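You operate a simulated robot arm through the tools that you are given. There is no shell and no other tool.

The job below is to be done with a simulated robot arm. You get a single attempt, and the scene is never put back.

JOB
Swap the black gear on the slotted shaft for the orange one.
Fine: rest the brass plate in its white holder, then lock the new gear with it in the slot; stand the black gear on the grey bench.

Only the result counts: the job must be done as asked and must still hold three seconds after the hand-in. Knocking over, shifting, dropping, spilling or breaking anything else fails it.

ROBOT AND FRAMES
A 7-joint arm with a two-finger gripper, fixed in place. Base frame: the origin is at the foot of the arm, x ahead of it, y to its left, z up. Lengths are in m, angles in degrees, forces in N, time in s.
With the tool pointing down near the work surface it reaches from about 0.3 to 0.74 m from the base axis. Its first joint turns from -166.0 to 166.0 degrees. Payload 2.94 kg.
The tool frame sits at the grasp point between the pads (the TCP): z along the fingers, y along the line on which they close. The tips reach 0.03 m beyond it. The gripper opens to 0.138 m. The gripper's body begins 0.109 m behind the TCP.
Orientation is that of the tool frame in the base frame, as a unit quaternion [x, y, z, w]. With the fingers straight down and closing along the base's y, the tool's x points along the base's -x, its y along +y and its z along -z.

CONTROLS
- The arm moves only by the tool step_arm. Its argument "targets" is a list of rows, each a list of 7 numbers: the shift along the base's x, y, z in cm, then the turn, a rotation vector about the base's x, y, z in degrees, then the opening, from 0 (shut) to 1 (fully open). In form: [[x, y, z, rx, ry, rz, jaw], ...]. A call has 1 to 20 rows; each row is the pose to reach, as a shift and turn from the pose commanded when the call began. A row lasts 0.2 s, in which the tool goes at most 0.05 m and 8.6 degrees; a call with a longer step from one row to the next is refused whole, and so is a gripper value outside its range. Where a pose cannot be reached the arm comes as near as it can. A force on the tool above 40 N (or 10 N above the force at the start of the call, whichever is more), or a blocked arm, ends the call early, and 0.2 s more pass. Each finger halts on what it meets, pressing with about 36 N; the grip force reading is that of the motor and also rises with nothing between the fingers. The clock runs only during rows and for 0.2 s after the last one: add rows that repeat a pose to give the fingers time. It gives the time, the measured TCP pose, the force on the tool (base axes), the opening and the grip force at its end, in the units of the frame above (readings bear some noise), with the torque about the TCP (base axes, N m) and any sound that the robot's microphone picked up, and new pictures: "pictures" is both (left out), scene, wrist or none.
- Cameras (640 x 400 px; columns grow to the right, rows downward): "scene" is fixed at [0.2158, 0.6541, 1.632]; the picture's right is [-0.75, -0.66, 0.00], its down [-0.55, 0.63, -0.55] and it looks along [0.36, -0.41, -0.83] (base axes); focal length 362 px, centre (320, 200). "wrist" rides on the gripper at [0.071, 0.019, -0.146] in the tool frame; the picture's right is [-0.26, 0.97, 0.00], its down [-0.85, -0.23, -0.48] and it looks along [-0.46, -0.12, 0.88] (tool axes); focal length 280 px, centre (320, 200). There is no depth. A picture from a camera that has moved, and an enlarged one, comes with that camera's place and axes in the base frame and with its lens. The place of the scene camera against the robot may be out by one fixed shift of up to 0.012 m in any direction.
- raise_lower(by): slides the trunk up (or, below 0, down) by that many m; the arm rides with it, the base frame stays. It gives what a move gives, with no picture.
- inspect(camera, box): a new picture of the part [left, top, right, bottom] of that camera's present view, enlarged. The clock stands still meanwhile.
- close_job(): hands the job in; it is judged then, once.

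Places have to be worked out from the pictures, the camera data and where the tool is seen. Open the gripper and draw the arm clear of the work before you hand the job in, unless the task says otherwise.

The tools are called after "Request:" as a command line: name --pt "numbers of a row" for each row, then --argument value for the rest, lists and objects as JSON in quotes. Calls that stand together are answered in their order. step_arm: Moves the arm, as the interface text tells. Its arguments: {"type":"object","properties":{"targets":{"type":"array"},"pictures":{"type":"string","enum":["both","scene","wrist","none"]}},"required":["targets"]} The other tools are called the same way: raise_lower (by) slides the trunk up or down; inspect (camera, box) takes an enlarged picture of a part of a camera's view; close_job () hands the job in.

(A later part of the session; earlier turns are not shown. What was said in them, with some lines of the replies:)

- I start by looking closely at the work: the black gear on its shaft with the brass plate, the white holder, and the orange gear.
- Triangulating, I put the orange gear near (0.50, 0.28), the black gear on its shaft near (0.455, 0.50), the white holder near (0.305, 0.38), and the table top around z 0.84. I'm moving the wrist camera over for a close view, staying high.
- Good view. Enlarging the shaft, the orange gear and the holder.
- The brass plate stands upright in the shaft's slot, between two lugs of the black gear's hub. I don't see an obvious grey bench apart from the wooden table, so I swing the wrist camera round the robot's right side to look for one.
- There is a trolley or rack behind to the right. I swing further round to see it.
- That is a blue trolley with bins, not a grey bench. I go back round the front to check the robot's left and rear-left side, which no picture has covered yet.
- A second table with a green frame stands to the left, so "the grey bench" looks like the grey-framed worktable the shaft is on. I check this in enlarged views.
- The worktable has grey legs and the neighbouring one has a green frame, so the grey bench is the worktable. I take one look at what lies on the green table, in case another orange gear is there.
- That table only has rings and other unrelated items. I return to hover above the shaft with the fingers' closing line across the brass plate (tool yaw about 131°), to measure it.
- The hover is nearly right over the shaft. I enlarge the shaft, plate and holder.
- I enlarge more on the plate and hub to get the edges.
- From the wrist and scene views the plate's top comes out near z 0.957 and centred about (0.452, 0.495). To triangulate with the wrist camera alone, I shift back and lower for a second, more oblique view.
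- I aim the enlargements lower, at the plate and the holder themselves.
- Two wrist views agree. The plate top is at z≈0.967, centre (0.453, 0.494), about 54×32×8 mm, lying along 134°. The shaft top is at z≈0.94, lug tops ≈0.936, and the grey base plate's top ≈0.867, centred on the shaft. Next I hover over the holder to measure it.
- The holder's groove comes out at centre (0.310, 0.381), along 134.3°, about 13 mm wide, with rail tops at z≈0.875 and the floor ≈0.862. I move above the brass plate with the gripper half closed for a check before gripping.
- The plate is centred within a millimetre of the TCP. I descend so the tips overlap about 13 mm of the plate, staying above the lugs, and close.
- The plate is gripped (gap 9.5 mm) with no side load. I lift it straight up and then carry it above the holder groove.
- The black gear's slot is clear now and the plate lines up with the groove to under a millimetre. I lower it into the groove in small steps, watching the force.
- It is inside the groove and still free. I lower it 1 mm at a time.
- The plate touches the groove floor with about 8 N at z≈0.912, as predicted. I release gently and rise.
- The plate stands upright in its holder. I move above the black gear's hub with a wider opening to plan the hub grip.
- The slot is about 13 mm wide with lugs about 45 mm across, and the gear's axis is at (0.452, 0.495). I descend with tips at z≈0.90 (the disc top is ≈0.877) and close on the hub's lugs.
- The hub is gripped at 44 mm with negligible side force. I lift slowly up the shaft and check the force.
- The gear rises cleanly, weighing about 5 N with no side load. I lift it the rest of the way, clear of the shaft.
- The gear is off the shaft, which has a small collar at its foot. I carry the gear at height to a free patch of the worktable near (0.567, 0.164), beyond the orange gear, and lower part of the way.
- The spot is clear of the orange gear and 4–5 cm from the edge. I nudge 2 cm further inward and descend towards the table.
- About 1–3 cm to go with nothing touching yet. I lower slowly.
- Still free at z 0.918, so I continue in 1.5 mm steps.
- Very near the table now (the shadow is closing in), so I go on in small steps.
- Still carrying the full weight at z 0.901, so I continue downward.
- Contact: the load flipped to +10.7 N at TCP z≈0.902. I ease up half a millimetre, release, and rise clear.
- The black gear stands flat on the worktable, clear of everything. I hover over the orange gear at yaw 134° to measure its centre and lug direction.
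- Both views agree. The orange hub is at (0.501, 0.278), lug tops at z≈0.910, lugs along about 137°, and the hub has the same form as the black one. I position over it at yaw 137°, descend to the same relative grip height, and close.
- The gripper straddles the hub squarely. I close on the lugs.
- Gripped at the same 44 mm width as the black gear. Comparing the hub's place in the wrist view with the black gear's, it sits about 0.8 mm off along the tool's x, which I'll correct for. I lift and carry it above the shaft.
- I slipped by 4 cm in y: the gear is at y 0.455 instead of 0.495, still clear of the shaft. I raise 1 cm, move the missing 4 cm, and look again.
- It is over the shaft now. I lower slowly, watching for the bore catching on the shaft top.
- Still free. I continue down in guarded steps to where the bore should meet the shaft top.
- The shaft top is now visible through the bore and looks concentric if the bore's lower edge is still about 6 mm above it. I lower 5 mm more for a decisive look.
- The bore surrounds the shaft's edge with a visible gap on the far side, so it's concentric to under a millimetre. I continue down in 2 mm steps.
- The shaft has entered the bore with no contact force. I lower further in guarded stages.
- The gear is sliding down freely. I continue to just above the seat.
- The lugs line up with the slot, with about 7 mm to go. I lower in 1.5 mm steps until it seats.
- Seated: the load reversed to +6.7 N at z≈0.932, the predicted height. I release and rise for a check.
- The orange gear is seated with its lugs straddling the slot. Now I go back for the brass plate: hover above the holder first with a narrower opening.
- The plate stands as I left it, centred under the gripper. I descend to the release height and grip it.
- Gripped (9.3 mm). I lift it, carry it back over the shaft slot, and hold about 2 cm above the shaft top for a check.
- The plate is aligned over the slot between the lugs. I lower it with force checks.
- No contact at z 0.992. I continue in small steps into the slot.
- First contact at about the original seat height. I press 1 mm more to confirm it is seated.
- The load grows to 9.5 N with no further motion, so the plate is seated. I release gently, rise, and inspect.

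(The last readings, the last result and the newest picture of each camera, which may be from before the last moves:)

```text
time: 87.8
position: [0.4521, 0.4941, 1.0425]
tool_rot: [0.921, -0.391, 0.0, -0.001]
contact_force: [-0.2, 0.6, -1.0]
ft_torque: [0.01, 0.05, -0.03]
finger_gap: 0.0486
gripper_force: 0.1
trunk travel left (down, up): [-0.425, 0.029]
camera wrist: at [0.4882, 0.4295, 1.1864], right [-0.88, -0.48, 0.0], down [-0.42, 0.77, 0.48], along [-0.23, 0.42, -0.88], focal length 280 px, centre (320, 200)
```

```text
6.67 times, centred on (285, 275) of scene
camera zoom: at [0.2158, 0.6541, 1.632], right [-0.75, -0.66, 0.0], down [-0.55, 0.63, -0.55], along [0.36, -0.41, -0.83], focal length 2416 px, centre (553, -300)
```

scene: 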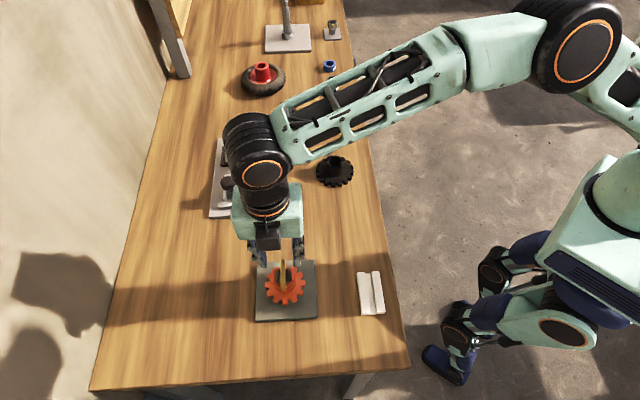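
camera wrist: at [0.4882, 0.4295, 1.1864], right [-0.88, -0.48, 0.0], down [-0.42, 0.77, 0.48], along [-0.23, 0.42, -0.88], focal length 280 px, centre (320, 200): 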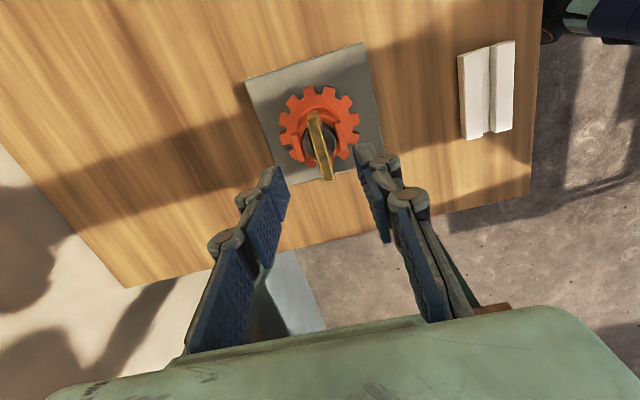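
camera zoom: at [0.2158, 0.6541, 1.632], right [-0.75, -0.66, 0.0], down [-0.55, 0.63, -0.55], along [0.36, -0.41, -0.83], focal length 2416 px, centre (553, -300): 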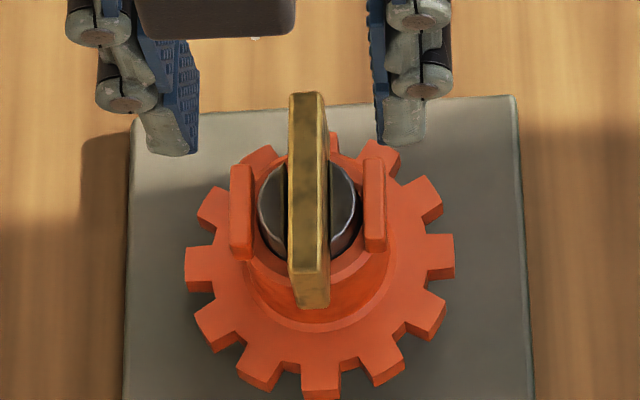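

The plate stands in the slot between the orange lugs, just as it did originally with the black gear. I open the gripper, draw the arm clear, and take a final look.

Request:
step_arm --pt "0 0 4 0 0 0 0.5" --pt "0 0 8 0 0 0 0.7" --pt "0 0 12 0 0 0 1" --pt "0 0 14 0 0 0 1" --pt "-1.5 -4.5 14 0 0 -8 1" --pt "-3 -9 14 0 0 -16 1" --pt "-4 -13.5 14 0 0 -24 1" --pt "-5 -18 14 0 0 -32 1" --pt "-5.5 -22.5 14 0 0 -40 1" --pt "-5.5 -27 14 0 0 -48 1" --pt "-5.5 -31.5 14 0 0 -56 1" --pt "-5.5 -36 14 0 0 -64 1" --pt "-5.5 -40.5 14 0 0 -72 1" --pt "-5.5 -45 14 0 0 -80 1" --pt "-5.5 -45 14 0 0 -80 1"

Request:
inspect --camera "scene" --box '[230, 140, 410, 340]'

Request:
inspect --camera "scene" --box '[255, 245, 315, 305]'

```text
time: 91.0
position: [0.3975, 0.0433, 1.1833]
tool_rot: [-0.453, 0.892, 0.001, 0.001]
contact_force: [-0.4, -0.4, 0.0]
ft_torque: [0.01, -0.04, -0.02]
finger_gap: 0.1381
gripper_force: 0.0
trunk travel left (down, up): [-0.425, 0.029]
camera wrist: at [0.3408, -0.0033, 1.3272], right [-0.63, 0.78, 0.0], down [0.69, 0.55, 0.48], along [0.37, 0.3, -0.88], focal length 280 px, centre (320, 200)
```

scene: 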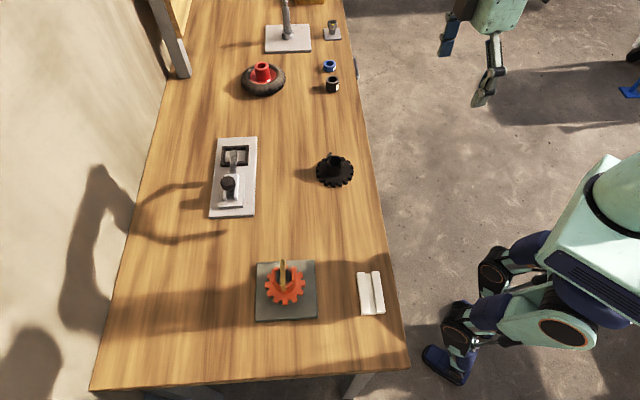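
wrist: 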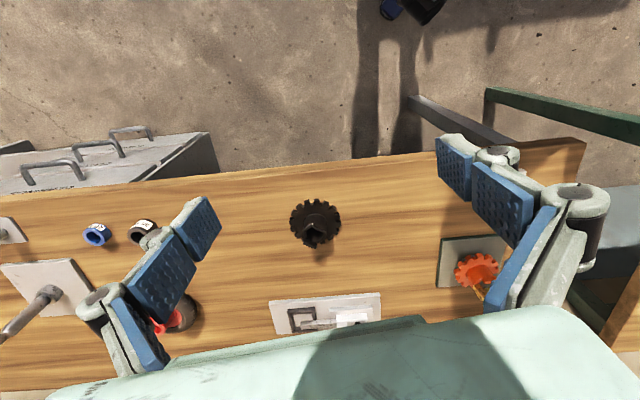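

```text
2.00 times, centred on (320, 240) of scene
camera zoom: at [0.2158, 0.6541, 1.632], right [-0.75, -0.66, 0.0], down [-0.55, 0.63, -0.55], along [0.36, -0.41, -0.83], focal length 725 px, centre (320, 120)
```

zoom: 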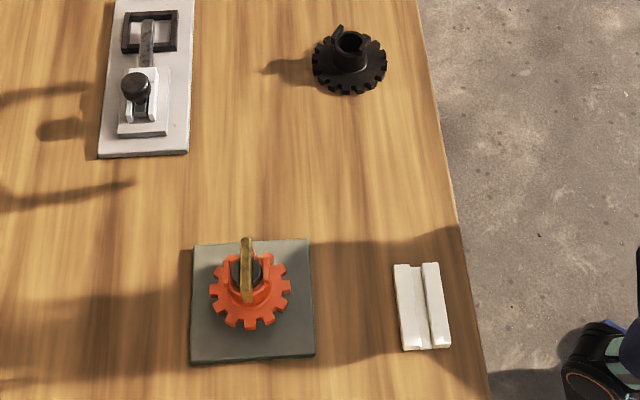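

```text
6.67 times, centred on (285, 275) of scene
camera zoom: at [0.2158, 0.6541, 1.632], right [-0.75, -0.66, 0.0], down [-0.55, 0.63, -0.55], along [0.36, -0.41, -0.83], focal length 2416 px, centre (553, -300)
```

zoom: 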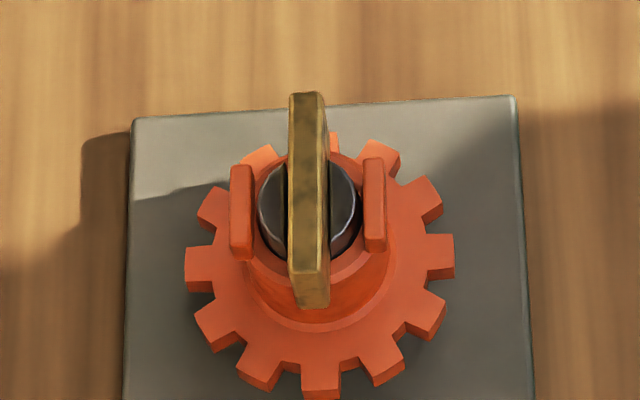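

The orange gear is on the shaft, locked by the upright brass plate. The black gear stands on the grey-framed worktable, nothing else has moved, and the arm is clear with the gripper open. I hand the job in.

Request:
close_job

```text
The job is handed in.
```

I swapped the gears and handed the job in; I don't have the verdict.

- **Orange gear:** it sits fully down on the slotted shaft, with its two lugs on either side of the slot.
- **Brass plate:** I rested it in the white holder during the swap. It now stands in the slot between the orange lugs, at the same height as it did with the black gear.
- **Black gear:** it stands flat, hub up, on the worktable near (0.58, 0.18). I took "the grey bench" to mean this table because it has a grey frame and drawers, and the neighbouring table has a green frame. I saw no other grey bench within reach.

I saw nothing else disturbed in the final pictures. The arm was drawn clear with the gripper open before the hand-in.
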